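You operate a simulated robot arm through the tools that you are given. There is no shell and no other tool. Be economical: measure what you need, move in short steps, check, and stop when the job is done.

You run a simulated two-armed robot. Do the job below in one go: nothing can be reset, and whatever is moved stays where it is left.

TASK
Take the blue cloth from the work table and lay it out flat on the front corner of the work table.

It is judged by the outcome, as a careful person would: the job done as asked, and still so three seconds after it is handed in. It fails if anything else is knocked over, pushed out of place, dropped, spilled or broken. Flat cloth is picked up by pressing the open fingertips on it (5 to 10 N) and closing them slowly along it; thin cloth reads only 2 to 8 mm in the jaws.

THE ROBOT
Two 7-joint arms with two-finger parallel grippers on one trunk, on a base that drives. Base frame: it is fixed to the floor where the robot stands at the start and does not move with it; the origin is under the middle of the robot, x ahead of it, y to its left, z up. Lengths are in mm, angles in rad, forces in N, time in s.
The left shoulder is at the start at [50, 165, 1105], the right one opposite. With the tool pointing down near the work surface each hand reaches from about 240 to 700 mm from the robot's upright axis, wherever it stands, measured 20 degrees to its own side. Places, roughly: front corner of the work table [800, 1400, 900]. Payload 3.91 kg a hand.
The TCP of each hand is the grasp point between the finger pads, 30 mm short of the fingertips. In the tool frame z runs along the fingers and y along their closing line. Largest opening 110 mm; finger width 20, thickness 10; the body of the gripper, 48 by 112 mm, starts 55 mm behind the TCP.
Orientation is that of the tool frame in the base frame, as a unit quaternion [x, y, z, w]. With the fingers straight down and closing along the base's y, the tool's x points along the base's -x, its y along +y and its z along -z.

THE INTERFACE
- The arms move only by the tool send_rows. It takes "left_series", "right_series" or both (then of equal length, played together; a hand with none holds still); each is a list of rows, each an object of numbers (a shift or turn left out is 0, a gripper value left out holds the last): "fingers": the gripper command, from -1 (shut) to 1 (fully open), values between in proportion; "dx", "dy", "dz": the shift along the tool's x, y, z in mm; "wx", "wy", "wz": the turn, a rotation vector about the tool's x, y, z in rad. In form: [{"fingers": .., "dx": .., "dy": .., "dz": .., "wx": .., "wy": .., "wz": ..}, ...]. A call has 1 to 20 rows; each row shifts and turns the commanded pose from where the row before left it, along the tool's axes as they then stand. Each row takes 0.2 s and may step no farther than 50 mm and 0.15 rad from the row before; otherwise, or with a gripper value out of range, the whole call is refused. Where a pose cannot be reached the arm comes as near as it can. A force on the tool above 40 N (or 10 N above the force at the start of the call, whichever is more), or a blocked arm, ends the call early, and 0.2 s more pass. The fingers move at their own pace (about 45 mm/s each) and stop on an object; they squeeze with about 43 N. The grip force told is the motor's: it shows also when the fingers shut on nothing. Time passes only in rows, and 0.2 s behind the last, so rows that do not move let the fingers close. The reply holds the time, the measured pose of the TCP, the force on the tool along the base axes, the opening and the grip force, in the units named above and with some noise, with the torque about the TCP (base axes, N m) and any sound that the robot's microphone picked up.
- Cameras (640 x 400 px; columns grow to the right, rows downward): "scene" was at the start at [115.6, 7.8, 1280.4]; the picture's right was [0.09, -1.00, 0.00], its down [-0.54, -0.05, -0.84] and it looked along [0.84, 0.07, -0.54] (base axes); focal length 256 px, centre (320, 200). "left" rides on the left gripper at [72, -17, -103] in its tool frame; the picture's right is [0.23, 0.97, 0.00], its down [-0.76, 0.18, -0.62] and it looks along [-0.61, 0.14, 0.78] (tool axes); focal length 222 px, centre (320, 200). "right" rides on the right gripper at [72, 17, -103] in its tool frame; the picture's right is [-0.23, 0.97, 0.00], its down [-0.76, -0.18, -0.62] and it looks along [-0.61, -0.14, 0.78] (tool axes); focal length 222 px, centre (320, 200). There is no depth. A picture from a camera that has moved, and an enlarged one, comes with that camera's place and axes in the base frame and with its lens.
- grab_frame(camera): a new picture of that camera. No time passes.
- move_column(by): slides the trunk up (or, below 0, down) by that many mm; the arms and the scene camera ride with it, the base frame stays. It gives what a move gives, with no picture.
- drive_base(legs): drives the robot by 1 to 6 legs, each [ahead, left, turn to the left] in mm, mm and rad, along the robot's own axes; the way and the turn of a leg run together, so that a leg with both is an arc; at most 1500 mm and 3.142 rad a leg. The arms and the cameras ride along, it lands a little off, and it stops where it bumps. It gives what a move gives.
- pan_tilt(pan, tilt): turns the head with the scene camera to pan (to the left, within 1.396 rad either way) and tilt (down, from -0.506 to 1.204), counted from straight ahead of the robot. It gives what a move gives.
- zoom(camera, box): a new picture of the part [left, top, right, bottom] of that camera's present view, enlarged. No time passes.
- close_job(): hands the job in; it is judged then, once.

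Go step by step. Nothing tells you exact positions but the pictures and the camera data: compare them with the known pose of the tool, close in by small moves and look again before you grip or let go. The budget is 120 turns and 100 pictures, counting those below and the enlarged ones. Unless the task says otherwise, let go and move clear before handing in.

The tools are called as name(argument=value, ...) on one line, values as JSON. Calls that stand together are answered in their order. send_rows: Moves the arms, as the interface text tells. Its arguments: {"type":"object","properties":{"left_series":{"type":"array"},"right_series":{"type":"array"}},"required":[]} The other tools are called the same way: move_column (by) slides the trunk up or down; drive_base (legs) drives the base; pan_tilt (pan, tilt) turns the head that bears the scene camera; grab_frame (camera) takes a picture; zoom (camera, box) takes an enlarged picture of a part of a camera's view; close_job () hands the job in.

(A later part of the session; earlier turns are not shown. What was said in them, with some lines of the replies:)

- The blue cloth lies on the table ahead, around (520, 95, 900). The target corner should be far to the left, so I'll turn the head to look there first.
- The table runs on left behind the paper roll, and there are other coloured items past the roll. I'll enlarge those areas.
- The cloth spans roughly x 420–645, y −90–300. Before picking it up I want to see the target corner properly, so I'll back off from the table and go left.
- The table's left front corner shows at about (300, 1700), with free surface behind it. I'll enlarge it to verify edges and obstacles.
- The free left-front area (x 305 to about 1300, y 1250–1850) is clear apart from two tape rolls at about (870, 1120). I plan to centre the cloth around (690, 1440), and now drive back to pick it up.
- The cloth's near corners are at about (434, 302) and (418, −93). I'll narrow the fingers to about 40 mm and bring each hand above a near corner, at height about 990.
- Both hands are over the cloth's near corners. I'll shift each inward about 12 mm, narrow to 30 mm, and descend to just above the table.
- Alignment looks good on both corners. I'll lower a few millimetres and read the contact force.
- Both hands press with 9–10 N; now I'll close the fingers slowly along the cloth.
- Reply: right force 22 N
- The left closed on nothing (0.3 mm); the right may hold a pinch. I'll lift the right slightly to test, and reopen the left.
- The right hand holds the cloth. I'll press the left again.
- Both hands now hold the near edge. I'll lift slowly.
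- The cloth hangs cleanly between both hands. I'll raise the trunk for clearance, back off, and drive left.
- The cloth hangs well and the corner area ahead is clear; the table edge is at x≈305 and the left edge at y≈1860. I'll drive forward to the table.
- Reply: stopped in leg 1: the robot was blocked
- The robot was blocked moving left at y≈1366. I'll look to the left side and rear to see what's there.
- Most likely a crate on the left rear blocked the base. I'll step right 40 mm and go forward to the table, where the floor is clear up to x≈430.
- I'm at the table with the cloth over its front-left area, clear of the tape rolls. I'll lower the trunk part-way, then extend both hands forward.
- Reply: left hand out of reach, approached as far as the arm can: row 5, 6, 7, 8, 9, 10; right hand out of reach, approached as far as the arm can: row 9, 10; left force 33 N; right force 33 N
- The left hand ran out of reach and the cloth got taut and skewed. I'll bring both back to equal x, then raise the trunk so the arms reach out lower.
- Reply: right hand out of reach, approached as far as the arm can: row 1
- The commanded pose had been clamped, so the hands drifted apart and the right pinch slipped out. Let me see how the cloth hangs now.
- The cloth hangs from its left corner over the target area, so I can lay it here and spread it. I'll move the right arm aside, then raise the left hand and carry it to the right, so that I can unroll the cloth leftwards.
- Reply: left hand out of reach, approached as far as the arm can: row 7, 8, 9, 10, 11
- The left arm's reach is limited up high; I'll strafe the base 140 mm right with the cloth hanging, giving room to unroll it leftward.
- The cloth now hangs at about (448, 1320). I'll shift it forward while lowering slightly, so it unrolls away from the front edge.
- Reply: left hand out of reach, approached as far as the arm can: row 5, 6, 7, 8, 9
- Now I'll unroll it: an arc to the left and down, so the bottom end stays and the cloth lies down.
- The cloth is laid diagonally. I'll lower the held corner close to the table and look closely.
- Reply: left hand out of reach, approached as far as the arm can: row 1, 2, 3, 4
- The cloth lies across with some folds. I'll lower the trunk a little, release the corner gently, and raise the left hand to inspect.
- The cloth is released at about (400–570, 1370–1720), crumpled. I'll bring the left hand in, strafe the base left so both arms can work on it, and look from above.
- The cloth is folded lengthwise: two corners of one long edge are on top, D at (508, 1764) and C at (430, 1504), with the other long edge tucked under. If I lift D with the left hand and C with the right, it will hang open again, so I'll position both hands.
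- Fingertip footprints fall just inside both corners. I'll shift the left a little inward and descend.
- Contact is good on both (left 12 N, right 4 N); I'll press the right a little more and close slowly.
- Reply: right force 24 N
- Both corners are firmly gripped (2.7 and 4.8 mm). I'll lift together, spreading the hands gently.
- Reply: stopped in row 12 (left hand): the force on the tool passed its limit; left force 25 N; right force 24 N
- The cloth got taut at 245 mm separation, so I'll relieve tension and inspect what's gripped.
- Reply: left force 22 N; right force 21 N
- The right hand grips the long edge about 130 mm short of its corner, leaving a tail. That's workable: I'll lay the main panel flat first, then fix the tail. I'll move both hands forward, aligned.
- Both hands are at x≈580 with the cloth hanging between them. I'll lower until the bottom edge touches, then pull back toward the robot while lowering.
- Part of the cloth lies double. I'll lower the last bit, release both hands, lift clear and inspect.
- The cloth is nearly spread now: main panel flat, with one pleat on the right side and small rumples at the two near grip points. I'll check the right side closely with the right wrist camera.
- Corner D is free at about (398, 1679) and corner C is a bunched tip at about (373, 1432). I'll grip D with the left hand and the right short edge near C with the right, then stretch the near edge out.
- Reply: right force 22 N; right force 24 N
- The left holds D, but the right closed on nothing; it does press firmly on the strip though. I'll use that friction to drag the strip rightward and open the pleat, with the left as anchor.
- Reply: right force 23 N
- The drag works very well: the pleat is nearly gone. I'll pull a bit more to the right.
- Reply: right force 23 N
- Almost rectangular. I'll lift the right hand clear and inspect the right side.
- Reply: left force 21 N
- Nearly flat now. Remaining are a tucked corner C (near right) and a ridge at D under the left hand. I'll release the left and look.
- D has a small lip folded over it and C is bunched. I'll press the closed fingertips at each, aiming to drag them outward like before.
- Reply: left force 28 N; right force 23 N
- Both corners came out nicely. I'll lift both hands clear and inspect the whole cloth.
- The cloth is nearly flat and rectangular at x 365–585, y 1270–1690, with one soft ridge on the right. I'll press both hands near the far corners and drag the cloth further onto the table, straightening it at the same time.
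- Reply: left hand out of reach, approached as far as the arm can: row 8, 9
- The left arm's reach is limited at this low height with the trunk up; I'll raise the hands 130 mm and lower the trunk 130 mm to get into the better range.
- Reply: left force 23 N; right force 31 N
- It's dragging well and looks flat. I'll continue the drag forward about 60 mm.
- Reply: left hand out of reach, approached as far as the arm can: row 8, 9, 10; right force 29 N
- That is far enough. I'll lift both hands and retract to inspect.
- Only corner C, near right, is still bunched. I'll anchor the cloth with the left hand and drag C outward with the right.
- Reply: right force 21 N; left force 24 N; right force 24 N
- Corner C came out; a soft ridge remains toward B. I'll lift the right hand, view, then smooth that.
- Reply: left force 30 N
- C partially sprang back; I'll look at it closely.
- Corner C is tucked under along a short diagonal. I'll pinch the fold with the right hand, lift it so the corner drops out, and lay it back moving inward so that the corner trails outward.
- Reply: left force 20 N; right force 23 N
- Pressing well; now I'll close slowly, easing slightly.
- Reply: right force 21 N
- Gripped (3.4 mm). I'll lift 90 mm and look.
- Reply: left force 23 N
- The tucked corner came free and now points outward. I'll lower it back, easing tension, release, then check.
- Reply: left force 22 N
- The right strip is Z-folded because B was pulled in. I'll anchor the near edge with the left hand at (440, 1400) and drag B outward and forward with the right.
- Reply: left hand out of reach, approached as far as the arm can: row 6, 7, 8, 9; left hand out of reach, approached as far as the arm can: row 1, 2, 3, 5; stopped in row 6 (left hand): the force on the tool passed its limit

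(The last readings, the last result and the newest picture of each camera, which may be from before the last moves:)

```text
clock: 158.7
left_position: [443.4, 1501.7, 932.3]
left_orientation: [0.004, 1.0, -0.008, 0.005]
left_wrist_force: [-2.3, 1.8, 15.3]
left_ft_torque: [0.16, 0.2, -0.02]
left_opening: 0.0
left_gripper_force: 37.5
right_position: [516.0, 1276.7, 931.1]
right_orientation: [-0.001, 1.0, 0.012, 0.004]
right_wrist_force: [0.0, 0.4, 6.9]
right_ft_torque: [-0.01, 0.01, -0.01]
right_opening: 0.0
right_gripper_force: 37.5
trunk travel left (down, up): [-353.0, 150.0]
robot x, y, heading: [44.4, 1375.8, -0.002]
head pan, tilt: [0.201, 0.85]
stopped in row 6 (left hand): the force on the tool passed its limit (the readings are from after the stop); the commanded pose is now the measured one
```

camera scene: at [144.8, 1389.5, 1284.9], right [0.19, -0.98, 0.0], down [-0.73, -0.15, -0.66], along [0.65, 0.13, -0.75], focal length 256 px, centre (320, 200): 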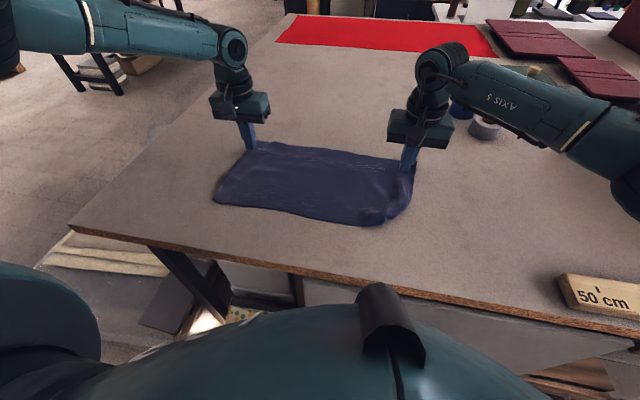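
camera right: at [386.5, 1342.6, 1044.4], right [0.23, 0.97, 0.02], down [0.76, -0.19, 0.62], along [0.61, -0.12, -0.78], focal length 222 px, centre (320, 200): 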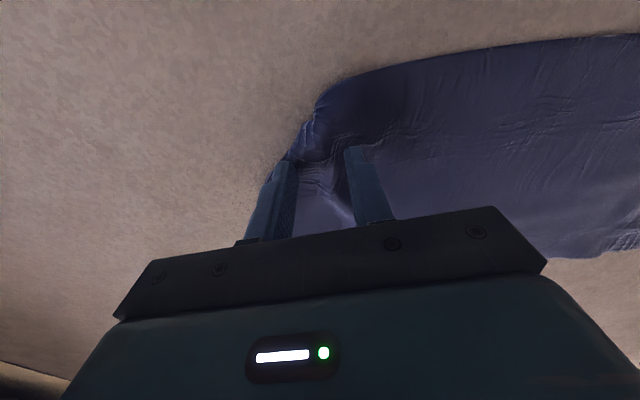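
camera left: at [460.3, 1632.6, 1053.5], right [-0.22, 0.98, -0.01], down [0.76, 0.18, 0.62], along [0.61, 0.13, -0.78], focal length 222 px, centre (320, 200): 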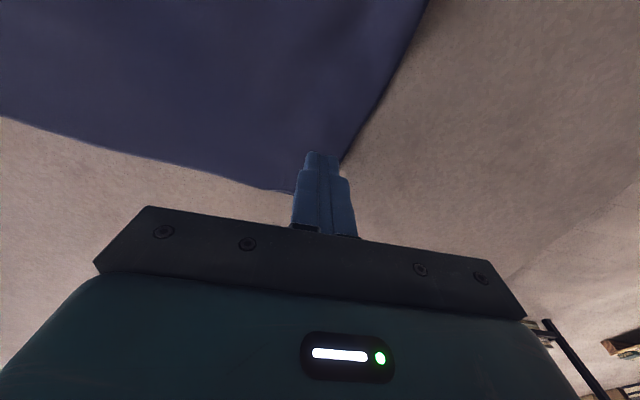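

Both hands are in contact. Now I'll drag B forward and outward with the right hand.

send_rows(right_series=[{"dz": 1}, {"dx": -5, "dy": -3}, {"dx": -6, "dy": -3}, {"dx": -7, "dy": -3}, {"dx": -7, "dy": -2}, {"dx": -7, "dy": -2}, {"dx": -7, "dy": -2}, {"dx": -7}, {"dx": -7}, {"dx": -7}, {"dx": -7}, {"dx": -7}, {}])

zoom(camera="scene", box=[190, 110, 446, 270])

```text
clock: 161.5
left_position: [442.0, 1500.8, 932.2]
left_orientation: [0.005, 1.0, -0.007, 0.006]
left_wrist_force: [6.4, -1.2, 24.6]
left_ft_torque: [0.16, 0.03, -0.05]
left_opening: 0.3
left_gripper_force: 37.7
right_position: [588.6, 1261.3, 931.9]
right_orientation: [-0.001, 1.0, 0.011, 0.005]
right_wrist_force: [-7.7, 2.5, 26.7]
right_ft_torque: [-0.11, 0.29, 0.01]
right_opening: 0.0
right_gripper_force: 37.7
trunk travel left (down, up): [-353.0, 150.0]
robot x, y, heading: [45.2, 1377.7, -0.004]
head pan, tilt: [0.201, 0.85]
```

```text
2.50 times, centred on (318, 190) of scene
camera zoom: at [144.0, 1389.4, 1285.0], right [0.2, -0.98, 0.0], down [-0.73, -0.15, -0.66], along [0.65, 0.13, -0.75], focal length 639 px, centre (325, 225)
```

zoom: 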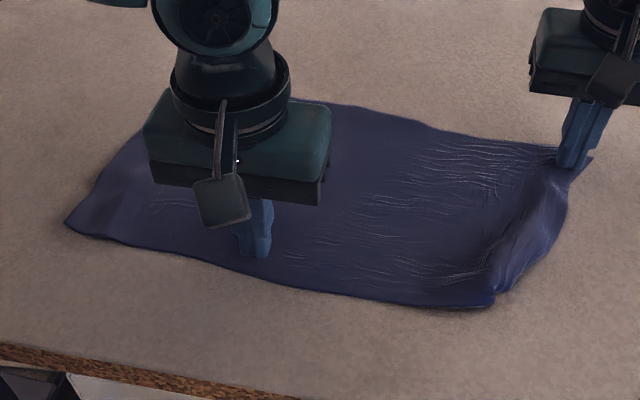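

B is back out. I'll lift the right hand and look at the right edge from the wrist camera.

send_rows(right_series=[{"dz": -5}, {"dz": -20}, {"dz": -30}, {"dz": -30, "dy": -20}, {"dx": 30, "dy": -15, "dz": -15}, {"dx": 40}, {"dx": 40}, {"dx": 20}, {}])

zoom(camera="right", box=[340, 30, 580, 180])

```text
clock: 163.5
left_position: [442.3, 1502.8, 931.1]
left_orientation: [0.004, 1.0, -0.008, 0.006]
left_wrist_force: [-6.7, 6.0, 36.3]
left_ft_torque: [0.42, 0.53, -0.06]
left_opening: 0.0
left_gripper_force: 38.3
right_position: [457.2, 1226.0, 1029.4]
right_orientation: [-0.001, 1.0, 0.01, 0.002]
right_wrist_force: [-0.3, 0.0, -0.1]
right_ft_torque: [0.0, -0.02, 0.0]
right_opening: 0.1
right_gripper_force: 37.8
trunk travel left (down, up): [-353.0, 150.0]
robot x, y, heading: [47.9, 1374.1, -0.002]
head pan, tilt: [0.201, 0.85]
```

```text
2.67 times, centred on (460, 105) of right
camera zoom: at [382.3, 1239.6, 1133.0], right [0.23, 0.97, 0.02], down [0.76, -0.19, 0.62], along [0.61, -0.12, -0.78], focal length 592 px, centre (-53, 453)
```

zoom: 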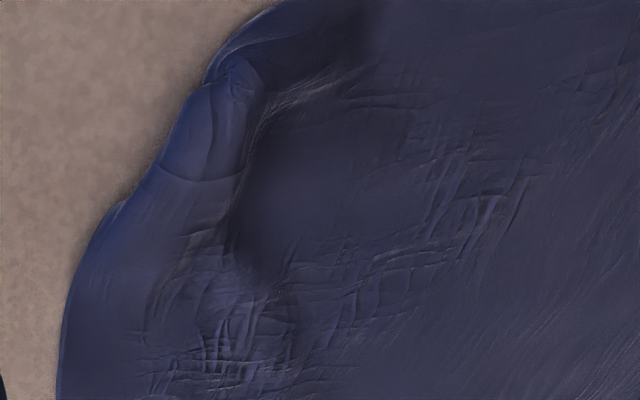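

Corner C is still tucked. I'll pinch the fold again, but this time lift and move inward while lowering, so the tucked corner is left lying outward.

send_rows(left_series=[{"dz": -1.5}, {}, {}, {}, {}, {}, {}, {}, {}, {}], right_series=[{"fingers": -0.4, "dy": 31}, {"dy": 31}, {"dy": 32, "dx": 2}, {"dz": 30}, {"dz": 30}, {"dz": 20}, {"dz": 10}, {"dz": 3}, {"dz": 2}, {}])

```text
clock: 165.7
left_position: [444.3, 1502.8, 931.5]
left_orientation: [0.004, 1.0, -0.006, 0.004]
left_wrist_force: [-3.6, -3.0, 19.5]
left_ft_torque: [0.04, 0.23, 0.04]
left_opening: 0.0
left_gripper_force: 37.2
right_position: [458.1, 1317.4, 934.7]
right_orientation: [0.0, 1.0, 0.01, 0.002]
right_wrist_force: [-0.4, -0.3, 0.3]
right_ft_torque: [-0.02, 0.0, 0.01]
right_opening: 32.8
right_gripper_force: 0.1
trunk travel left (down, up): [-353.0, 150.0]
robot x, y, heading: [45.0, 1373.9, -0.006]
head pan, tilt: [0.201, 0.85]
```

send_rows(right_series=[{"dz": 1.5}, {"dz": 1}, {"dz": 0.7}, {}])

```text
clock: 166.7
left_position: [444.3, 1502.7, 931.8]
left_orientation: [0.005, 1.0, -0.006, 0.004]
left_wrist_force: [0.3, -3.3, 12.2]
left_ft_torque: [-0.04, 0.09, 0.05]
left_opening: 0.0
left_gripper_force: 37.9
right_position: [458.6, 1318.3, 931.8]
right_orientation: [-0.001, 1.0, 0.011, 0.003]
right_wrist_force: [-2.3, -1.3, 15.9]
right_ft_torque: [-0.39, -0.01, -0.03]
right_opening: 33.3
right_gripper_force: 0.2
trunk travel left (down, up): [-353.0, 150.0]
robot x, y, heading: [42.5, 1379.7, -0.006]
head pan, tilt: [0.201, 0.85]
```

send_rows(right_series=[{"fingers": -0.46}, {"fingers": -0.53}, {"fingers": -0.6}, {"fingers": -0.67}, {"fingers": -0.74}, {"fingers": -0.81}, {"fingers": -0.88}, {"fingers": -0.95}, {"fingers": -1}, {}, {}, {"dz": -15}, {"dz": -15}, {"dz": -15, "dy": 6, "dx": -4}, {"dz": -15, "dy": 6, "dx": -4}, {"dz": -10, "dy": 6, "dx": -4}, {}])

zoom(camera="scene", box=[260, 110, 452, 230])

```text
clock: 170.3
left_position: [444.9, 1502.7, 931.6]
left_orientation: [0.004, 1.0, -0.007, 0.004]
left_wrist_force: [-2.4, -6.2, 20.0]
left_ft_torque: [-0.08, 0.24, 0.06]
left_opening: 0.0
left_gripper_force: 37.9
right_position: [468.9, 1336.7, 1002.3]
right_orientation: [-0.001, 1.0, 0.011, 0.002]
right_wrist_force: [-0.9, 6.1, -2.9]
right_ft_torque: [0.13, -0.03, -0.04]
right_opening: 3.7
right_gripper_force: 42.6
trunk travel left (down, up): [-353.0, 150.0]
robot x, y, heading: [49.3, 1375.4, -0.007]
head pan, tilt: [0.201, 0.85]
```

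```text
3.33 times, centred on (356, 170) of scene
camera zoom: at [146.6, 1389.0, 1284.7], right [0.2, -0.98, 0.0], down [-0.74, -0.15, -0.66], along [0.65, 0.13, -0.75], focal length 852 px, centre (200, 300)
```

zoom: 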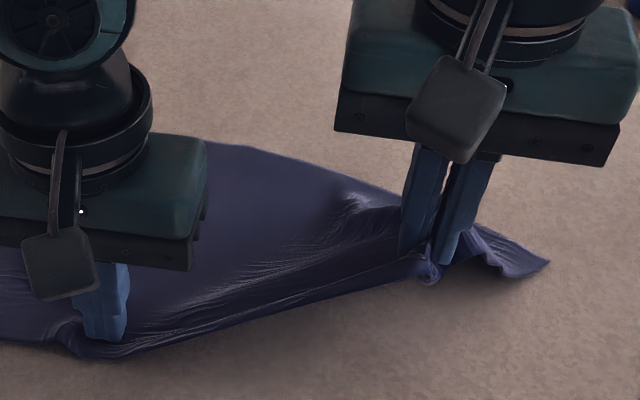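

send_rows(right_series=[{"dz": -15}, {"dz": -15, "dy": -4}, {"dz": -15, "dy": -4}, {"dz": -10}, {}])

zoom(camera="scene", box=[260, 110, 452, 230])

```text
clock: 171.5
left_position: [444.7, 1503.3, 931.8]
left_orientation: [0.005, 1.0, -0.008, 0.004]
left_wrist_force: [1.9, -9.8, 19.1]
left_ft_torque: [-0.42, 0.01, 0.05]
left_opening: 0.0
left_gripper_force: 37.4
right_position: [469.7, 1327.9, 1056.4]
right_orientation: [-0.001, 1.0, 0.011, 0.002]
right_wrist_force: [-1.0, 12.9, -9.6]
right_ft_torque: [0.36, -0.03, -0.12]
right_opening: 3.6
right_gripper_force: 42.8
trunk travel left (down, up): [-353.0, 150.0]
robot x, y, heading: [42.4, 1375.2, -0.003]
head pan, tilt: [0.201, 0.85]
```

```text
3.33 times, centred on (356, 170) of scene
camera zoom: at [147.4, 1389.4, 1284.6], right [0.2, -0.98, 0.0], down [-0.74, -0.15, -0.66], along [0.65, 0.13, -0.75], focal length 852 px, centre (200, 300)
```

zoom: 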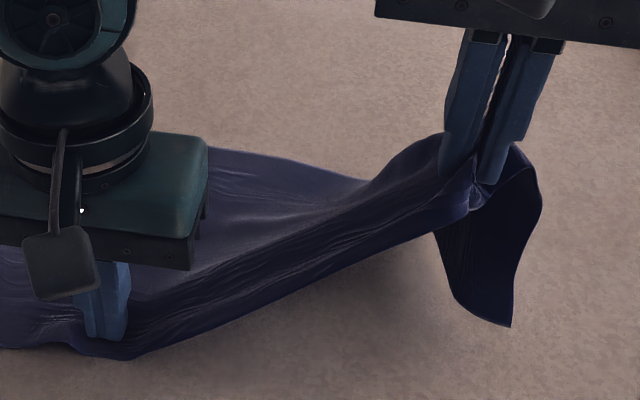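

The right hand now holds right at corner C, with B hanging below. I'll free the left hand, carry B outward and forward, then lay the right side by pulling C back and down.

send_rows(left_series=[{"dz": -5}, {"dz": -25}, {"dz": -30}, {"dz": -30}, {"dy": 30}, {"dy": 40}, {"dy": 40}, {"dy": 40}, {"dy": 40}, {"dy": 40}, {}, {}, {}, {}], right_series=[{}, {}, {}, {"dz": -10}, {"dx": -12, "dy": -8, "dz": -5}, {"dx": -14, "dy": -8, "dz": -5}, {"dx": -14, "dy": -8}, {"dx": -14, "dy": -8}, {"dx": -14, "dy": -8}, {"dx": -14, "dy": -8}, {"dx": -14}, {"dx": -14}, {}, {}])

zoom(camera="scene", box=[190, 90, 446, 250])

```text
clock: 174.5
left_position: [444.4, 1733.1, 1014.6]
left_orientation: [0.005, 1.0, -0.007, 0.003]
left_wrist_force: [0.1, -0.6, 0.3]
left_ft_torque: [-0.01, -0.03, 0.01]
left_opening: 0.0
left_gripper_force: 38.1
right_position: [578.6, 1279.3, 1075.6]
right_orientation: [-0.001, 1.0, 0.01, 0.001]
right_wrist_force: [-0.1, 0.4, 0.1]
right_ft_torque: [0.0, 0.02, -0.02]
right_opening: 3.3
right_gripper_force: 43.4
trunk travel left (down, up): [-353.0, 150.0]
robot x, y, heading: [42.6, 1374.3, -0.006]
head pan, tilt: [0.201, 0.85]
```

```text
2.50 times, centred on (318, 170) of scene
camera zoom: at [148.0, 1389.4, 1284.5], right [0.2, -0.98, 0.0], down [-0.74, -0.15, -0.66], along [0.65, 0.13, -0.75], focal length 639 px, centre (325, 275)
```

zoom: 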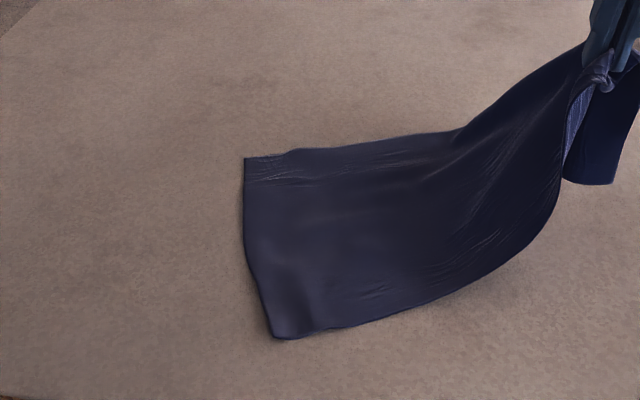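

The left half lies flat and the right half is airborne from corner C. I'll carry C to the right so B lands at about (600, 1155), then lay back toward the robot, ending C at about (425, 1110), clear of ruler and tape.

send_rows(right_series=[{"dx": -4, "dy": -20}, {"dx": -4, "dy": -20}, {"dx": -4, "dy": -20}, {"dx": -3, "dy": -20}, {"dx": -3, "dy": -20}, {"dy": -20}, {"dz": 6}, {"dx": 12, "dy": -4, "dz": 4}, {"dx": 14, "dy": -4, "dz": 6}, {"dx": 16, "dy": -4, "dz": 8}, {"dx": 16, "dy": -4, "dz": 10}, {"dx": 16, "dy": -4, "dz": 11}, {"dx": 16, "dy": -4, "dz": 13}, {"dx": 16, "dy": -4, "dz": 14}, {"dx": 16, "dy": -4, "dz": 15}, {"dx": 16, "dy": -4, "dz": 16}, {"dx": 14, "dy": -3, "dz": 16}, {"dx": 12, "dy": -3, "dz": 14}, {}])

grab_frame(camera="scene")

```text
clock: 178.5
left_position: [445.5, 1732.6, 1014.5]
left_orientation: [0.004, 1.0, -0.007, 0.003]
left_wrist_force: [-0.1, 0.0, 0.3]
left_ft_torque: [0.01, 0.06, 0.01]
left_opening: 0.0
left_gripper_force: 37.6
right_position: [434.7, 1120.8, 937.3]
right_orientation: [0.0, 1.0, 0.011, 0.002]
right_wrist_force: [0.4, -0.3, 0.3]
right_ft_torque: [0.0, 0.01, 0.02]
right_opening: 3.7
right_gripper_force: 43.2
trunk travel left (down, up): [-353.0, 150.0]
robot x, y, heading: [44.1, 1374.9, -0.007]
head pan, tilt: [0.201, 0.85]
```

```text
8 pictures are left
camera scene: at [148.0, 1389.4, 1284.5], right [0.2, -0.98, 0.0], down [-0.74, -0.15, -0.66], along [0.65, 0.13, -0.75], focal length 256 px, centre (320, 200)
```

scene: 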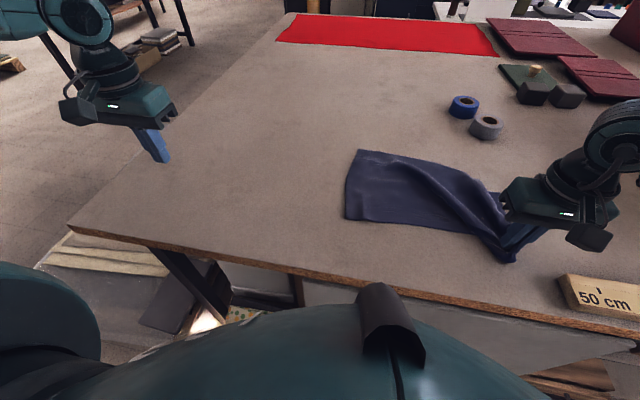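

The cloth slid right with the pull and is slack on the right. I'll keep hold of C, swing it left, shift the base right so the left hand can take corner D, and then do a clean two-hand lift and re-lay.

send_rows(right_series=[{"dz": -15}, {"dz": -15, "dy": 20}, {"dy": 22}, {"dy": 22}, {"dy": 22}, {"dy": 22}, {"dy": 22}, {"dy": 20}, {}])

drive_base(legs=[[0, -150, 0]])

send_rows(left_series=[{"fingers": -0.4, "dy": -34, "dx": -4}, {"dy": -34, "dx": -4}, {"dy": -34, "dx": -4}, {"dy": -34, "dx": -4}, {"dy": -34, "dx": -4}, {"dy": -34, "dx": -3}, {"dz": 15}, {"dz": 15}, {"dz": 10}, {}])

grab_frame(camera="left")

```text
clock: 180.5
left_position: [443.4, 1732.3, 1014.4]
left_orientation: [0.004, 1.0, -0.007, 0.003]
left_wrist_force: [0.9, 1.1, -0.2]
left_ft_torque: [0.03, -0.01, 0.01]
left_opening: 0.0
left_gripper_force: 38.2
right_position: [435.7, 1270.0, 971.7]
right_orientation: [0.0, 1.0, 0.011, 0.002]
right_wrist_force: [-1.0, 0.3, -0.2]
right_ft_torque: [0.03, 0.01, -0.01]
right_opening: 3.5
right_gripper_force: 42.8
trunk travel left (down, up): [-353.0, 150.0]
robot x, y, heading: [44.6, 1373.4, -0.0]
head pan, tilt: [0.201, 0.85]
```

```text
clock: 181.8
left_position: [444.4, 1589.3, 1016.4]
left_orientation: [0.005, 1.0, -0.006, 0.003]
left_wrist_force: [0.5, -0.9, 0.2]
left_ft_torque: [0.03, 0.0, 0.0]
left_opening: 0.0
left_gripper_force: 37.8
right_position: [434.0, 1125.7, 970.8]
right_orientation: [0.001, 1.0, 0.012, 0.002]
right_wrist_force: [0.7, 0.3, -0.3]
right_ft_torque: [0.01, -0.02, 0.03]
right_opening: 3.4
right_gripper_force: 43.0
trunk travel left (down, up): [-353.0, 150.0]
robot x, y, heading: [45.9, 1232.3, -0.005]
head pan, tilt: [0.201, 0.85]
```

```text
clock: 184.0
left_position: [464.5, 1385.4, 976.7]
left_orientation: [0.005, 1.0, -0.008, 0.003]
left_wrist_force: [0.3, 0.1, -0.3]
left_ft_torque: [0.02, -0.01, -0.01]
left_opening: 33.0
left_gripper_force: 0.0
right_position: [435.0, 1126.4, 971.1]
right_orientation: [0.001, 1.0, 0.01, 0.003]
right_wrist_force: [-0.1, 0.3, 0.3]
right_ft_torque: [-0.01, 0.0, 0.02]
right_opening: 3.5
right_gripper_force: 43.4
trunk travel left (down, up): [-353.0, 150.0]
robot x, y, heading: [45.3, 1231.0, -0.009]
head pan, tilt: [0.201, 0.85]
```

```text
7 pictures are left
camera left: at [390.1, 1368.1, 1079.6], right [-0.22, 0.98, -0.01], down [0.76, 0.18, 0.63], along [0.61, 0.12, -0.78], focal length 222 px, centre (320, 200)
```

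left: 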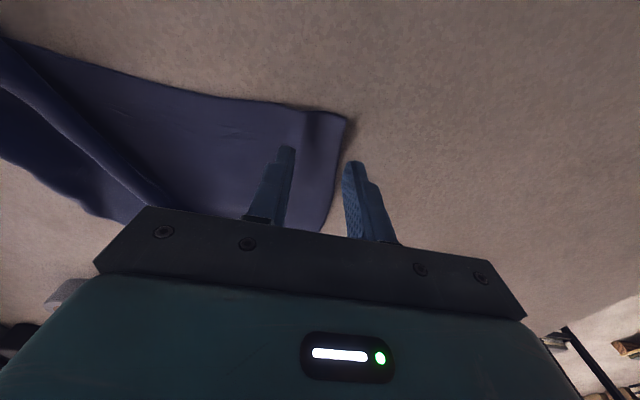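

Corner D is at (444, 1397). I'll shift the left hand 18 mm inward and go down to contact.

send_rows(left_series=[{"dy": -18}, {"dz": 15}, {"dz": 15}, {"dz": 8}, {"dz": 4}, {"dz": 2}, {}])

```text
clock: 185.6
left_position: [465.7, 1365.9, 933.7]
left_orientation: [0.005, 1.0, -0.007, 0.002]
left_wrist_force: [0.9, 0.4, 0.0]
left_ft_torque: [0.01, -0.01, 0.01]
left_opening: 33.1
left_gripper_force: 0.0
right_position: [435.4, 1125.8, 972.5]
right_orientation: [0.001, 1.0, 0.01, 0.002]
right_wrist_force: [0.2, 1.2, 0.0]
right_ft_torque: [0.0, 0.02, 0.0]
right_opening: 3.5
right_gripper_force: 43.0
trunk travel left (down, up): [-353.0, 150.0]
robot x, y, heading: [43.0, 1233.2, -0.004]
head pan, tilt: [0.201, 0.85]
```

send_rows(left_series=[{"dz": 1}, {"dz": 1}, {"dz": 1}, {}])

```text
clock: 186.6
left_position: [464.7, 1365.2, 932.9]
left_orientation: [0.006, 1.0, -0.007, 0.003]
left_wrist_force: [1.2, -0.6, 3.8]
left_ft_torque: [0.07, 0.0, 0.01]
left_opening: 33.0
left_gripper_force: 0.1
right_position: [435.7, 1127.7, 972.4]
right_orientation: [0.001, 1.0, 0.011, 0.001]
right_wrist_force: [0.4, 0.3, 0.4]
right_ft_torque: [0.02, 0.01, -0.03]
right_opening: 3.4
right_gripper_force: 42.7
trunk travel left (down, up): [-353.0, 150.0]
robot x, y, heading: [43.6, 1228.4, -0.006]
head pan, tilt: [0.201, 0.85]
```

send_rows(left_series=[{"dz": 1.3}, {}, {"fingers": -0.46}, {"fingers": -0.53}, {"fingers": -0.6}, {"fingers": -0.67}, {"fingers": -0.74}, {"fingers": -0.81}, {"fingers": -0.88}, {"fingers": -0.95}, {"fingers": -1}, {}, {}])

```text
clock: 189.4
left_position: [464.1, 1366.3, 930.9]
left_orientation: [0.005, 1.0, -0.007, 0.006]
left_wrist_force: [-0.1, 5.8, 32.7]
left_ft_torque: [0.36, 0.19, -0.04]
left_opening: 2.0
left_gripper_force: 41.9
right_position: [433.3, 1126.3, 970.7]
right_orientation: [0.001, 1.0, 0.011, 0.003]
right_wrist_force: [0.1, -0.5, 0.5]
right_ft_torque: [0.01, 0.0, 0.01]
right_opening: 3.5
right_gripper_force: 42.8
trunk travel left (down, up): [-353.0, 150.0]
robot x, y, heading: [43.8, 1232.2, -0.005]
head pan, tilt: [0.201, 0.85]
```

Both corners are held. I'll lift together, spreading moderately.

send_rows(left_series=[{"dz": -10}, {"dz": -20, "dy": 4}, {"dz": -20, "dy": 4}, {"dz": -20, "dy": 4}, {"dz": -20, "dy": 4}, {"dz": -20, "dy": 4}, {"dz": -20, "dy": 4}, {"dz": -20, "dy": 4}, {"dz": -20, "dy": 4}, {"dz": -20, "dy": 4}, {"dz": -20, "dy": 4}, {"dz": -15}, {}], right_series=[{"dx": -3}, {"dz": -8, "dx": -3}, {"dz": -14, "dx": -3}, {"dz": -18, "dx": -3}, {"dz": -18, "dx": -3}, {"dz": -18, "dx": -3}, {"dz": -18, "dx": -3}, {"dz": -18, "dx": -3}, {"dz": -18, "dx": -3}, {"dz": -18, "dx": -2}, {"dz": -18}, {"dz": -18}, {}])

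zoom(camera="scene", box=[190, 60, 510, 260])

```text
clock: 192.2
left_position: [464.4, 1409.8, 1153.5]
left_orientation: [0.005, 1.0, -0.006, 0.002]
left_wrist_force: [-0.6, -0.6, -0.3]
left_ft_torque: [-0.02, 0.03, 0.0]
left_opening: 2.1
left_gripper_force: 42.0
right_position: [463.1, 1121.8, 1155.5]
right_orientation: [0.001, 1.0, 0.01, 0.001]
right_wrist_force: [0.1, 1.1, -0.9]
right_ft_torque: [0.04, -0.01, 0.01]
right_opening: 3.6
right_gripper_force: 43.0
trunk travel left (down, up): [-353.0, 150.0]
robot x, y, heading: [46.6, 1237.3, -0.005]
head pan, tilt: [0.201, 0.85]
```

```text
2.00 times, centred on (350, 160) of scene
camera zoom: at [147.4, 1247.1, 1284.5], right [0.19, -0.98, 0.0], down [-0.74, -0.14, -0.66], along [0.65, 0.13, -0.75], focal length 512 px, centre (260, 280)
```

zoom: 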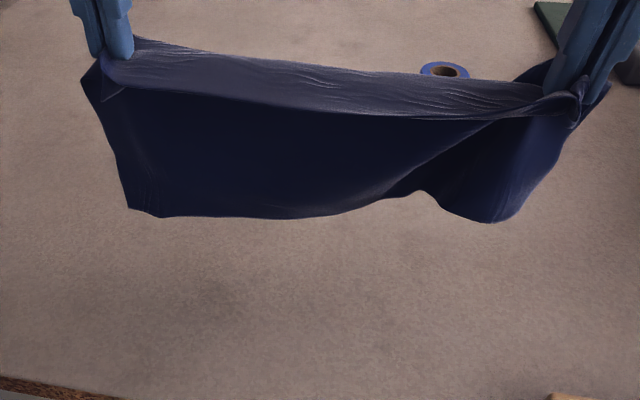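

Clean two-corner hang. I'll spread slightly, raise the trunk and move the base back left with the cloth.

send_rows(left_series=[{"dy": 4}, {"dy": 4}, {}])

move_column(by=120)

drive_base(legs=[[0, 145, 0]])

```text
clock: 193.0
left_position: [463.4, 1417.3, 1152.6]
left_orientation: [0.005, 1.0, -0.007, 0.002]
left_wrist_force: [-0.9, -6.4, 0.0]
left_ft_torque: [-0.19, 0.03, -0.09]
left_opening: 2.1
left_gripper_force: 41.9
right_position: [462.6, 1122.5, 1154.2]
right_orientation: [0.0, 1.0, 0.012, 0.002]
right_wrist_force: [-0.4, 6.0, 0.1]
right_ft_torque: [0.21, 0.0, -0.09]
right_opening: 3.5
right_gripper_force: 42.9
trunk travel left (down, up): [-353.0, 150.0]
robot x, y, heading: [44.0, 1233.3, -0.011]
head pan, tilt: [0.201, 0.85]
```

```text
clock: 194.5
left_position: [465.6, 1417.6, 1274.8]
left_orientation: [0.005, 1.0, -0.007, 0.003]
left_wrist_force: [-0.8, -6.6, 0.5]
left_ft_torque: [-0.19, 0.01, -0.05]
left_opening: 2.3
left_gripper_force: 42.0
right_position: [463.7, 1121.5, 1275.7]
right_orientation: [0.001, 1.0, 0.01, 0.001]
right_wrist_force: [0.7, 7.1, -0.9]
right_ft_torque: [0.22, 0.01, -0.07]
right_opening: 3.5
right_gripper_force: 43.6
trunk travel left (down, up): [-473.0, 30.0]
robot x, y, heading: [43.6, 1232.1, -0.009]
head pan, tilt: [0.201, 0.85]
```

```text
clock: 195.8
left_position: [464.7, 1561.8, 1273.5]
left_orientation: [0.006, 1.0, -0.006, 0.002]
left_wrist_force: [-1.4, -6.4, 0.3]
left_ft_torque: [-0.23, 0.01, -0.09]
left_opening: 2.3
left_gripper_force: 42.1
right_position: [464.4, 1266.0, 1274.9]
right_orientation: [-0.001, 1.0, 0.01, 0.001]
right_wrist_force: [0.5, 6.4, -0.3]
right_ft_torque: [0.22, -0.01, -0.06]
right_opening: 3.7
right_gripper_force: 43.1
trunk travel left (down, up): [-473.0, 30.0]
robot x, y, heading: [40.0, 1374.6, -0.002]
head pan, tilt: [0.201, 0.85]
```

send_rows(left_series=[{"dz": 20}, {"dz": 20}, {"dz": 20}, {"dz": 20}, {"dz": 20}, {"dz": 20}, {"dx": -12}, {"dx": -12}, {"dx": -12}, {"dx": -12}, {"dx": -12}, {}], right_series=[{"dz": 20}, {"dz": 20}, {"dz": 20}, {"dz": 20}, {"dz": 20}, {"dz": 20}, {"dx": -12}, {"dx": -12}, {"dx": -12}, {"dx": -12}, {"dx": -12}, {}])

```text
clock: 198.4
left_position: [525.7, 1557.5, 1154.2]
left_orientation: [0.005, 1.0, -0.006, 0.003]
left_wrist_force: [0.0, -3.2, 0.7]
left_ft_torque: [-0.08, 0.02, -0.03]
left_opening: 2.2
left_gripper_force: 42.5
right_position: [525.4, 1266.7, 1157.1]
right_orientation: [0.0, 1.0, 0.011, 0.003]
right_wrist_force: [-0.3, 2.2, -0.6]
right_ft_torque: [0.07, -0.01, -0.02]
right_opening: 3.5
right_gripper_force: 43.0
trunk travel left (down, up): [-473.0, 30.0]
robot x, y, heading: [44.5, 1374.7, -0.001]
head pan, tilt: [0.201, 0.85]
```

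send_rows(left_series=[{"dx": -10, "dz": 3}, {"dx": -10, "dz": 3}, {"dx": -10, "dz": 3}, {"dx": -10, "dz": 3}, {}], right_series=[{"dx": -10, "dz": 3}, {"dx": -10, "dz": 3}, {"dx": -10, "dz": 3}, {"dx": -10, "dz": 3}, {}])

```text
clock: 199.6
left_position: [565.3, 1558.0, 1142.7]
left_orientation: [0.005, 1.0, -0.007, 0.004]
left_wrist_force: [0.0, -0.4, 0.2]
left_ft_torque: [-0.02, -0.02, -0.02]
left_opening: 2.3
left_gripper_force: 42.1
right_position: [565.6, 1268.9, 1143.0]
right_orientation: [0.0, 1.0, 0.011, 0.002]
right_wrist_force: [-0.1, 1.9, -0.3]
right_ft_torque: [0.09, 0.0, -0.05]
right_opening: 3.1
right_gripper_force: 42.8
trunk travel left (down, up): [-473.0, 30.0]
robot x, y, heading: [40.1, 1375.5, -0.007]
head pan, tilt: [0.201, 0.85]
```

Reach is fine at x≈565. Now I'll lay it: forward a touch, lower to contact, then pull back while lowering.

send_rows(left_series=[{"dx": -10, "dz": 12}, {"dx": -8, "dz": 12}, {"dz": 12}, {"dx": 10, "dz": 8}, {"dx": 18, "dz": 10}, {"dx": 20, "dz": 12}, {"dx": 20, "dz": 14}, {"dx": 20, "dz": 16}, {"dx": 20, "dz": 18}, {"dx": 20, "dz": 20}, {"dx": 18, "dz": 20}, {"dx": 15, "dz": 18}, {"dx": 10, "dz": 14}, {"dx": 6, "dz": 10}, {"dx": 3, "dz": 8}, {}], right_series=[{"dx": -10, "dz": 12}, {"dx": -8, "dz": 12}, {"dz": 12}, {"dx": 10, "dz": 8}, {"dx": 18, "dz": 10}, {"dx": 20, "dz": 12}, {"dx": 20, "dz": 14}, {"dx": 20, "dz": 16}, {"dx": 20, "dz": 18}, {"dx": 20, "dz": 20}, {"dx": 18, "dz": 20}, {"dx": 15, "dz": 18}, {"dx": 10, "dz": 14}, {"dx": 6, "dz": 10}, {"dx": 3, "dz": 8}, {}])

zoom(camera="scene", box=[190, 100, 510, 300])

```text
clock: 203.0
left_position: [396.7, 1563.2, 937.9]
left_orientation: [0.005, 1.0, -0.007, 0.003]
left_wrist_force: [-0.3, -1.9, 0.1]
left_ft_torque: [-0.08, -0.03, -0.02]
left_opening: 2.2
left_gripper_force: 42.0
left hand out of reach, approached as far as the arm can: row 2
right_position: [402.7, 1273.5, 938.4]
right_orientation: [0.001, 1.0, 0.01, 0.0]
right_wrist_force: [-0.3, 2.0, -0.4]
right_ft_torque: [0.07, 0.02, -0.04]
right_opening: 3.6
right_gripper_force: 42.9
trunk travel left (down, up): [-473.0, 30.0]
robot x, y, heading: [44.6, 1371.7, -0.007]
head pan, tilt: [0.201, 0.85]
```

```text
2.00 times, centred on (350, 200) of scene
camera zoom: at [148.0, 1389.8, 1404.5], right [0.19, -0.98, 0.0], down [-0.74, -0.15, -0.66], along [0.65, 0.13, -0.75], focal length 512 px, centre (260, 200)
```

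zoom: 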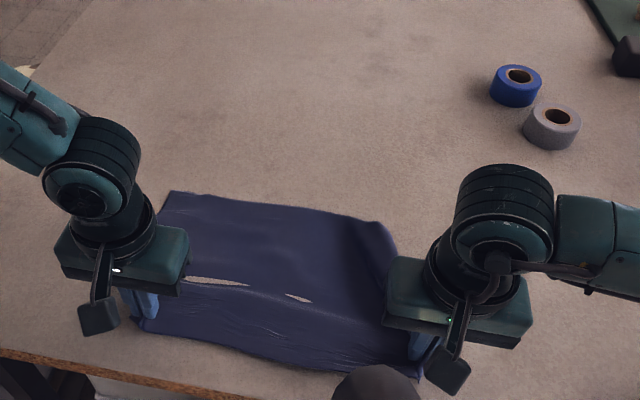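

Laid well; the right side is slightly drawn in. I'll release both hands and lift clear.

send_rows(left_series=[{"dz": 3}, {"fingers": -0.6}, {}, {}, {"dz": -15}, {"dz": -30}, {"dz": -30}, {"dz": -20, "dy": 30}, {"dy": 40, "fingers": -1}, {"dy": 40}, {"dy": 30}, {}], right_series=[{"dz": 3}, {"fingers": -0.6}, {}, {}, {"dz": -15}, {"dz": -30}, {"dz": -30}, {"dz": -20, "dy": -30}, {"dy": -40, "fingers": -1}, {"dy": -40}, {"dy": -10}, {}])

zoom(camera="scene", box=[230, 140, 454, 280])

```text
clock: 205.6
left_position: [398.5, 1705.5, 1032.9]
left_orientation: [0.005, 1.0, -0.007, 0.002]
left_wrist_force: [0.2, 0.7, -0.4]
left_ft_torque: [-0.01, 0.01, 0.0]
left_opening: 0.0
left_gripper_force: 38.1
right_position: [402.5, 1153.0, 1027.3]
right_orientation: [-0.001, 1.0, 0.01, 0.002]
right_wrist_force: [-0.1, 0.3, 0.1]
right_ft_torque: [0.02, -0.04, 0.01]
right_opening: 0.0
right_gripper_force: 37.3
trunk travel left (down, up): [-473.0, 30.0]
robot x, y, heading: [40.5, 1374.5, -0.005]
head pan, tilt: [0.201, 0.85]
```

```text
2.86 times, centred on (342, 210) of scene
camera zoom: at [148.1, 1389.4, 1404.5], right [0.19, -0.98, 0.0], down [-0.74, -0.15, -0.66], along [0.65, 0.13, -0.75], focal length 731 px, centre (257, 171)
```

zoom: 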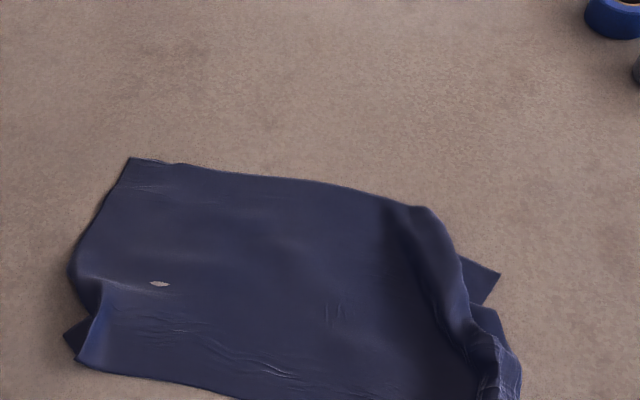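

Same pattern as before: a small lip over D and a pleat on the right with B's strip partly under it. I'll use the proven press-and-drag: left at D to the left, right on the exposed strip to the right.

send_rows(left_series=[{"dy": -33, "dx": 2}, {"dy": -33, "dx": 2}, {"dy": -33, "dx": 2}, {"dy": -32}, {"dz": 30}, {"dz": 30}, {"dz": 25}, {"dz": 12}, {}], right_series=[{"dy": 29, "dx": -21}, {"dy": 29, "dx": -21}, {"dy": 29, "dx": -22}, {"dy": 30, "dx": -22}, {"dz": 30}, {"dz": 30}, {"dz": 20}, {"dz": 12}, {}])

```text
clock: 207.6
left_position: [391.1, 1571.6, 935.8]
left_orientation: [0.006, 1.0, -0.007, 0.003]
left_wrist_force: [-0.2, 0.6, 0.5]
left_ft_torque: [0.02, 0.04, 0.0]
left_opening: 0.2
left_gripper_force: 38.1
right_position: [488.4, 1271.0, 939.3]
right_orientation: [0.0, 1.0, 0.01, 0.002]
right_wrist_force: [0.3, -0.5, 0.1]
right_ft_torque: [0.02, 0.01, 0.01]
right_opening: 0.0
right_gripper_force: 37.8
trunk travel left (down, up): [-473.0, 30.0]
robot x, y, heading: [44.7, 1372.7, -0.0]
head pan, tilt: [0.201, 0.85]
```

send_rows(left_series=[{"dz": 1.5}, {"dz": 1.5}, {"dz": 1}, {}], right_series=[{"dz": 4}, {"dz": 3}, {"dz": 1.5}, {}])

```text
clock: 208.6
left_position: [390.6, 1571.5, 932.0]
left_orientation: [0.005, 1.0, -0.007, 0.006]
left_wrist_force: [-1.5, 4.8, 25.8]
left_ft_torque: [0.16, -0.1, 0.03]
left_opening: 0.0
left_gripper_force: 37.6
right_position: [488.8, 1269.0, 932.1]
right_orientation: [-0.001, 1.0, 0.012, 0.002]
right_wrist_force: [1.4, 0.4, 1.5]
right_ft_torque: [0.02, -0.02, -0.02]
right_opening: 0.2
right_gripper_force: 37.7
trunk travel left (down, up): [-473.0, 30.0]
robot x, y, heading: [40.8, 1371.4, -0.004]
head pan, tilt: [0.201, 0.85]
```

send_rows(left_series=[{"dz": -0.8}, {}, {}, {"dy": 4}, {"dy": 4}, {"dy": 4}, {"dy": 4}, {"dy": 4}, {"dy": 4}, {"dy": 4}, {"dy": 4}, {}, {}, {}], right_series=[{"dz": 1.3}, {"dz": 1.2}, {}, {"dy": -6}, {"dy": -6}, {"dy": -6}, {"dy": -6}, {"dy": -6}, {"dy": -6}, {"dy": -6}, {"dy": -6}, {"dy": -6}, {"dy": -6}, {}])

zoom(camera="scene", box=[230, 140, 486, 300])

```text
clock: 211.6
left_position: [388.7, 1604.8, 931.8]
left_orientation: [0.006, 1.0, -0.008, 0.005]
left_wrist_force: [-0.4, -5.1, 19.3]
left_ft_torque: [-0.14, -0.15, -0.02]
left_opening: 0.3
left_gripper_force: 37.7
right_position: [488.6, 1212.7, 930.6]
right_orientation: [0.0, 1.0, 0.013, 0.007]
right_wrist_force: [0.6, 9.1, 33.9]
right_ft_torque: [0.31, -0.03, 0.02]
right_opening: 0.2
right_gripper_force: 37.3
trunk travel left (down, up): [-473.0, 30.0]
robot x, y, heading: [44.4, 1375.5, -0.007]
head pan, tilt: [0.201, 0.85]
```

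```text
2.50 times, centred on (358, 220) of scene
camera zoom: at [144.1, 1390.5, 1405.0], right [0.19, -0.98, 0.0], down [-0.73, -0.15, -0.66], along [0.65, 0.13, -0.75], focal length 639 px, centre (225, 150)
```

zoom: 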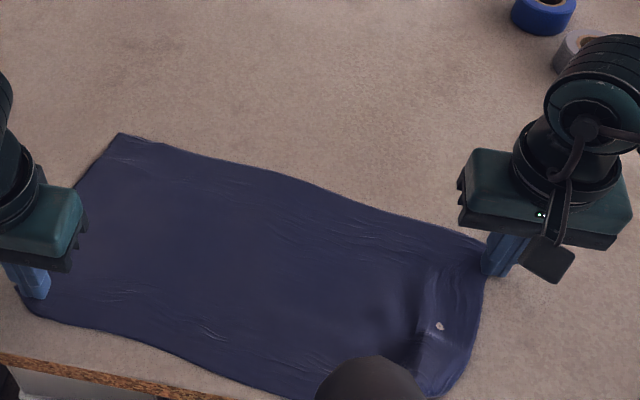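

Very good: nearly flat all over. I'll take up the slack by drawing B 40 mm forward while pressed, then lift the right hand.

send_rows(right_series=[{"dz": -0.7}, {"dx": -5}, {"dx": -6}, {"dx": -6}, {"dx": -6}, {"dx": -6}, {"dx": -6}, {"dx": -6}, {}, {"dz": -5}, {"dz": -20}, {"dz": -30}, {"dz": -30, "dy": -20}, {"dx": 30, "dy": -20}, {"dx": 40, "dy": -10}, {"dx": 40}, {"dx": 30}, {}])

grab_frame(camera="right")

```text
clock: 215.4
left_position: [388.9, 1604.3, 932.4]
left_orientation: [0.006, 1.0, -0.006, 0.005]
left_wrist_force: [-6.4, 5.7, 34.5]
left_ft_torque: [0.22, -0.02, 0.04]
left_opening: 0.0
left_gripper_force: 37.9
right_position: [387.4, 1156.6, 1011.2]
right_orientation: [0.0, 1.0, 0.011, 0.003]
right_wrist_force: [-0.9, 0.2, -0.1]
right_ft_torque: [-0.02, -0.03, 0.01]
right_opening: 0.0
right_gripper_force: 37.7
trunk travel left (down, up): [-473.0, 30.0]
robot x, y, heading: [45.5, 1375.2, -0.005]
head pan, tilt: [0.201, 0.85]
```

```text
2 pictures are left
camera right: at [312.5, 1170.9, 1113.6], right [0.23, 0.97, 0.02], down [0.76, -0.19, 0.62], along [0.61, -0.12, -0.78], focal length 222 px, centre (320, 200)
```

right: 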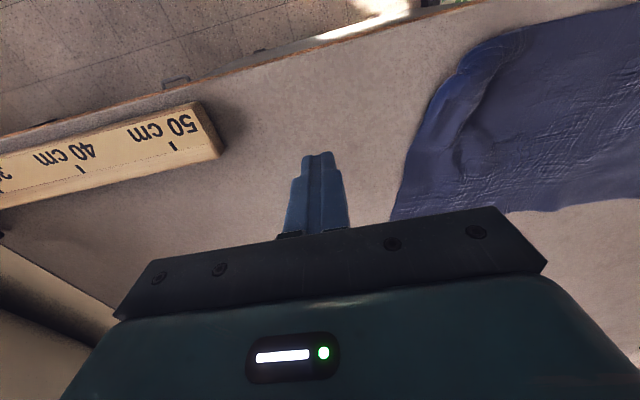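

The right edge is nearly straight; only C is still drawn in by about 40–60 mm. I'll press just inside C and drag it outward.

send_rows(left_series=[{"dz": -0.8}, {}, {}, {}, {}, {}, {}, {}, {}, {}, {}], right_series=[{"dy": 32}, {"dy": 32}, {"dy": 32}, {"dy": 32}, {"dz": 30}, {"dz": 25}, {"dz": 15}, {"dz": 7}, {"dz": 2}, {"dz": 1}, {}])

```text
clock: 217.8
left_position: [389.7, 1603.6, 932.6]
left_orientation: [0.005, 1.0, -0.006, 0.005]
left_wrist_force: [-3.9, -2.7, 23.5]
left_ft_torque: [-0.04, -0.05, 0.01]
left_opening: 0.0
left_gripper_force: 37.2
right_position: [387.7, 1286.7, 933.8]
right_orientation: [0.0, 1.0, 0.012, 0.003]
right_wrist_force: [0.3, 0.1, 1.4]
right_ft_torque: [-0.04, 0.03, 0.03]
right_opening: 0.0
right_gripper_force: 37.6
trunk travel left (down, up): [-473.0, 30.0]
robot x, y, heading: [42.3, 1373.6, -0.004]
head pan, tilt: [0.201, 0.85]
```

send_rows(right_series=[{"dz": 1.5}, {"dz": 1}, {"dz": 0.5}, {"dy": -5}, {"dy": -6}, {"dy": -6}, {"dy": -6}, {"dy": -6}, {"dy": -6}, {"dy": -6}, {}])

```text
clock: 220.2
left_position: [388.1, 1605.5, 931.7]
left_orientation: [0.005, 1.0, -0.008, 0.005]
left_wrist_force: [0.3, -11.4, 14.4]
left_ft_torque: [-0.32, -0.14, -0.09]
left_opening: 0.0
left_gripper_force: 38.1
right_position: [390.0, 1250.2, 932.7]
right_orientation: [-0.001, 1.0, 0.016, 0.005]
right_wrist_force: [1.4, 21.4, 32.4]
right_ft_torque: [0.55, 0.2, -0.2]
right_opening: 0.0
right_gripper_force: 37.5
trunk travel left (down, up): [-473.0, 30.0]
robot x, y, heading: [42.6, 1377.7, -0.001]
head pan, tilt: [0.201, 0.85]
```

The near edge is now taut. I'll ease slightly and lift both hands clear.

send_rows(left_series=[{}, {}, {"dz": -3}, {"dz": -20}, {"dz": -30}, {"dz": -30}, {"dz": -30, "dy": 20}, {"dy": 30}, {"dy": 40}, {"dy": 40}, {}], right_series=[{"dy": 4}, {}, {"dz": -3}, {"dz": -20}, {"dz": -30}, {"dz": -30}, {"dz": -30, "dy": -20}, {"dy": -30}, {"dy": -40}, {"dy": -20}, {}])

pan_tilt(pan=-0.15, tilt=0.85)

zoom(camera="scene", box=[100, 120, 420, 320])

```text
clock: 222.6
left_position: [393.5, 1738.2, 1041.3]
left_orientation: [0.005, 1.0, -0.007, 0.003]
left_wrist_force: [0.7, -0.6, -0.2]
left_ft_torque: [0.0, 0.01, -0.06]
left_opening: 0.3
left_gripper_force: 37.7
right_position: [387.6, 1136.8, 1038.8]
right_orientation: [0.0, 1.0, 0.012, 0.0]
right_wrist_force: [-0.7, -0.3, -0.6]
right_ft_torque: [0.02, 0.01, -0.01]
right_opening: 0.0
right_gripper_force: 38.0
trunk travel left (down, up): [-473.0, 30.0]
robot x, y, heading: [46.3, 1374.1, -0.008]
head pan, tilt: [0.201, 0.85]
```

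```text
clock: 223.5
left_position: [392.8, 1738.5, 1041.4]
left_orientation: [0.005, 1.0, -0.007, 0.003]
left_wrist_force: [-0.2, 0.4, 0.2]
left_ft_torque: [-0.02, -0.01, -0.01]
left_opening: 0.1
left_gripper_force: 37.8
right_position: [388.3, 1137.0, 1039.8]
right_orientation: [0.0, 1.0, 0.011, 0.002]
right_wrist_force: [0.1, -0.7, -1.0]
right_ft_torque: [0.05, 0.03, 0.0]
right_opening: 0.0
right_gripper_force: 37.4
trunk travel left (down, up): [-473.0, 30.0]
robot x, y, heading: [45.4, 1376.0, -0.01]
head pan, tilt: [-0.15, 0.85]
```

```text
2.00 times, centred on (260, 220) of scene
camera zoom: at [148.6, 1362.6, 1404.5], right [-0.15, -0.99, 0.0], down [-0.74, 0.12, -0.66], along [0.65, -0.1, -0.75], focal length 512 px, centre (440, 160)
```

zoom: 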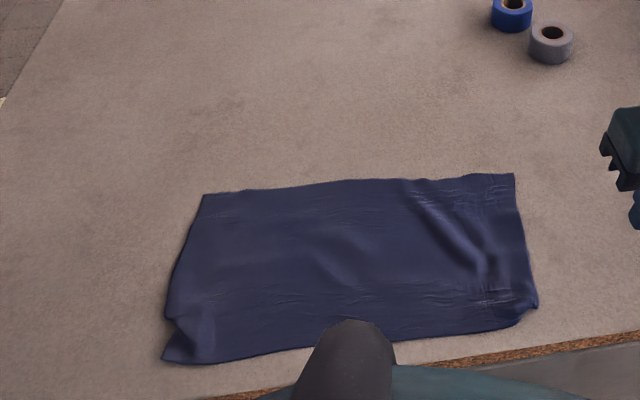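

The blue cloth is spread out as a full rectangle on the front corner, with only minor wrinkles. Both hands are open-air and clear, and nothing else was touched on the table, so I'm handing in.

close_job()

```text
The job is handed in.
```

The blue cloth is laid out on the front-left part of the work table, full size and mostly flat, and both hands are clear. A few soft wrinkles remain on the right side, and there is a small lip at the near-left corner.

- **Position:** the cloth's centre is at about (465, 1410). That is roughly 335 mm nearer the front edge than the spot you gave, [800, 1400]. I could not reach that far from where the robot could stand, and its near edge is about 30 mm from the table edge.
- **Base bump:** while driving left the base was blocked once, near x −495, y 1366. I could not see what it touched; it may have been a crate on the floor. I did not check whether that moved. In my last views of them, the ruler and tape rolls showed no sign of being disturbed.
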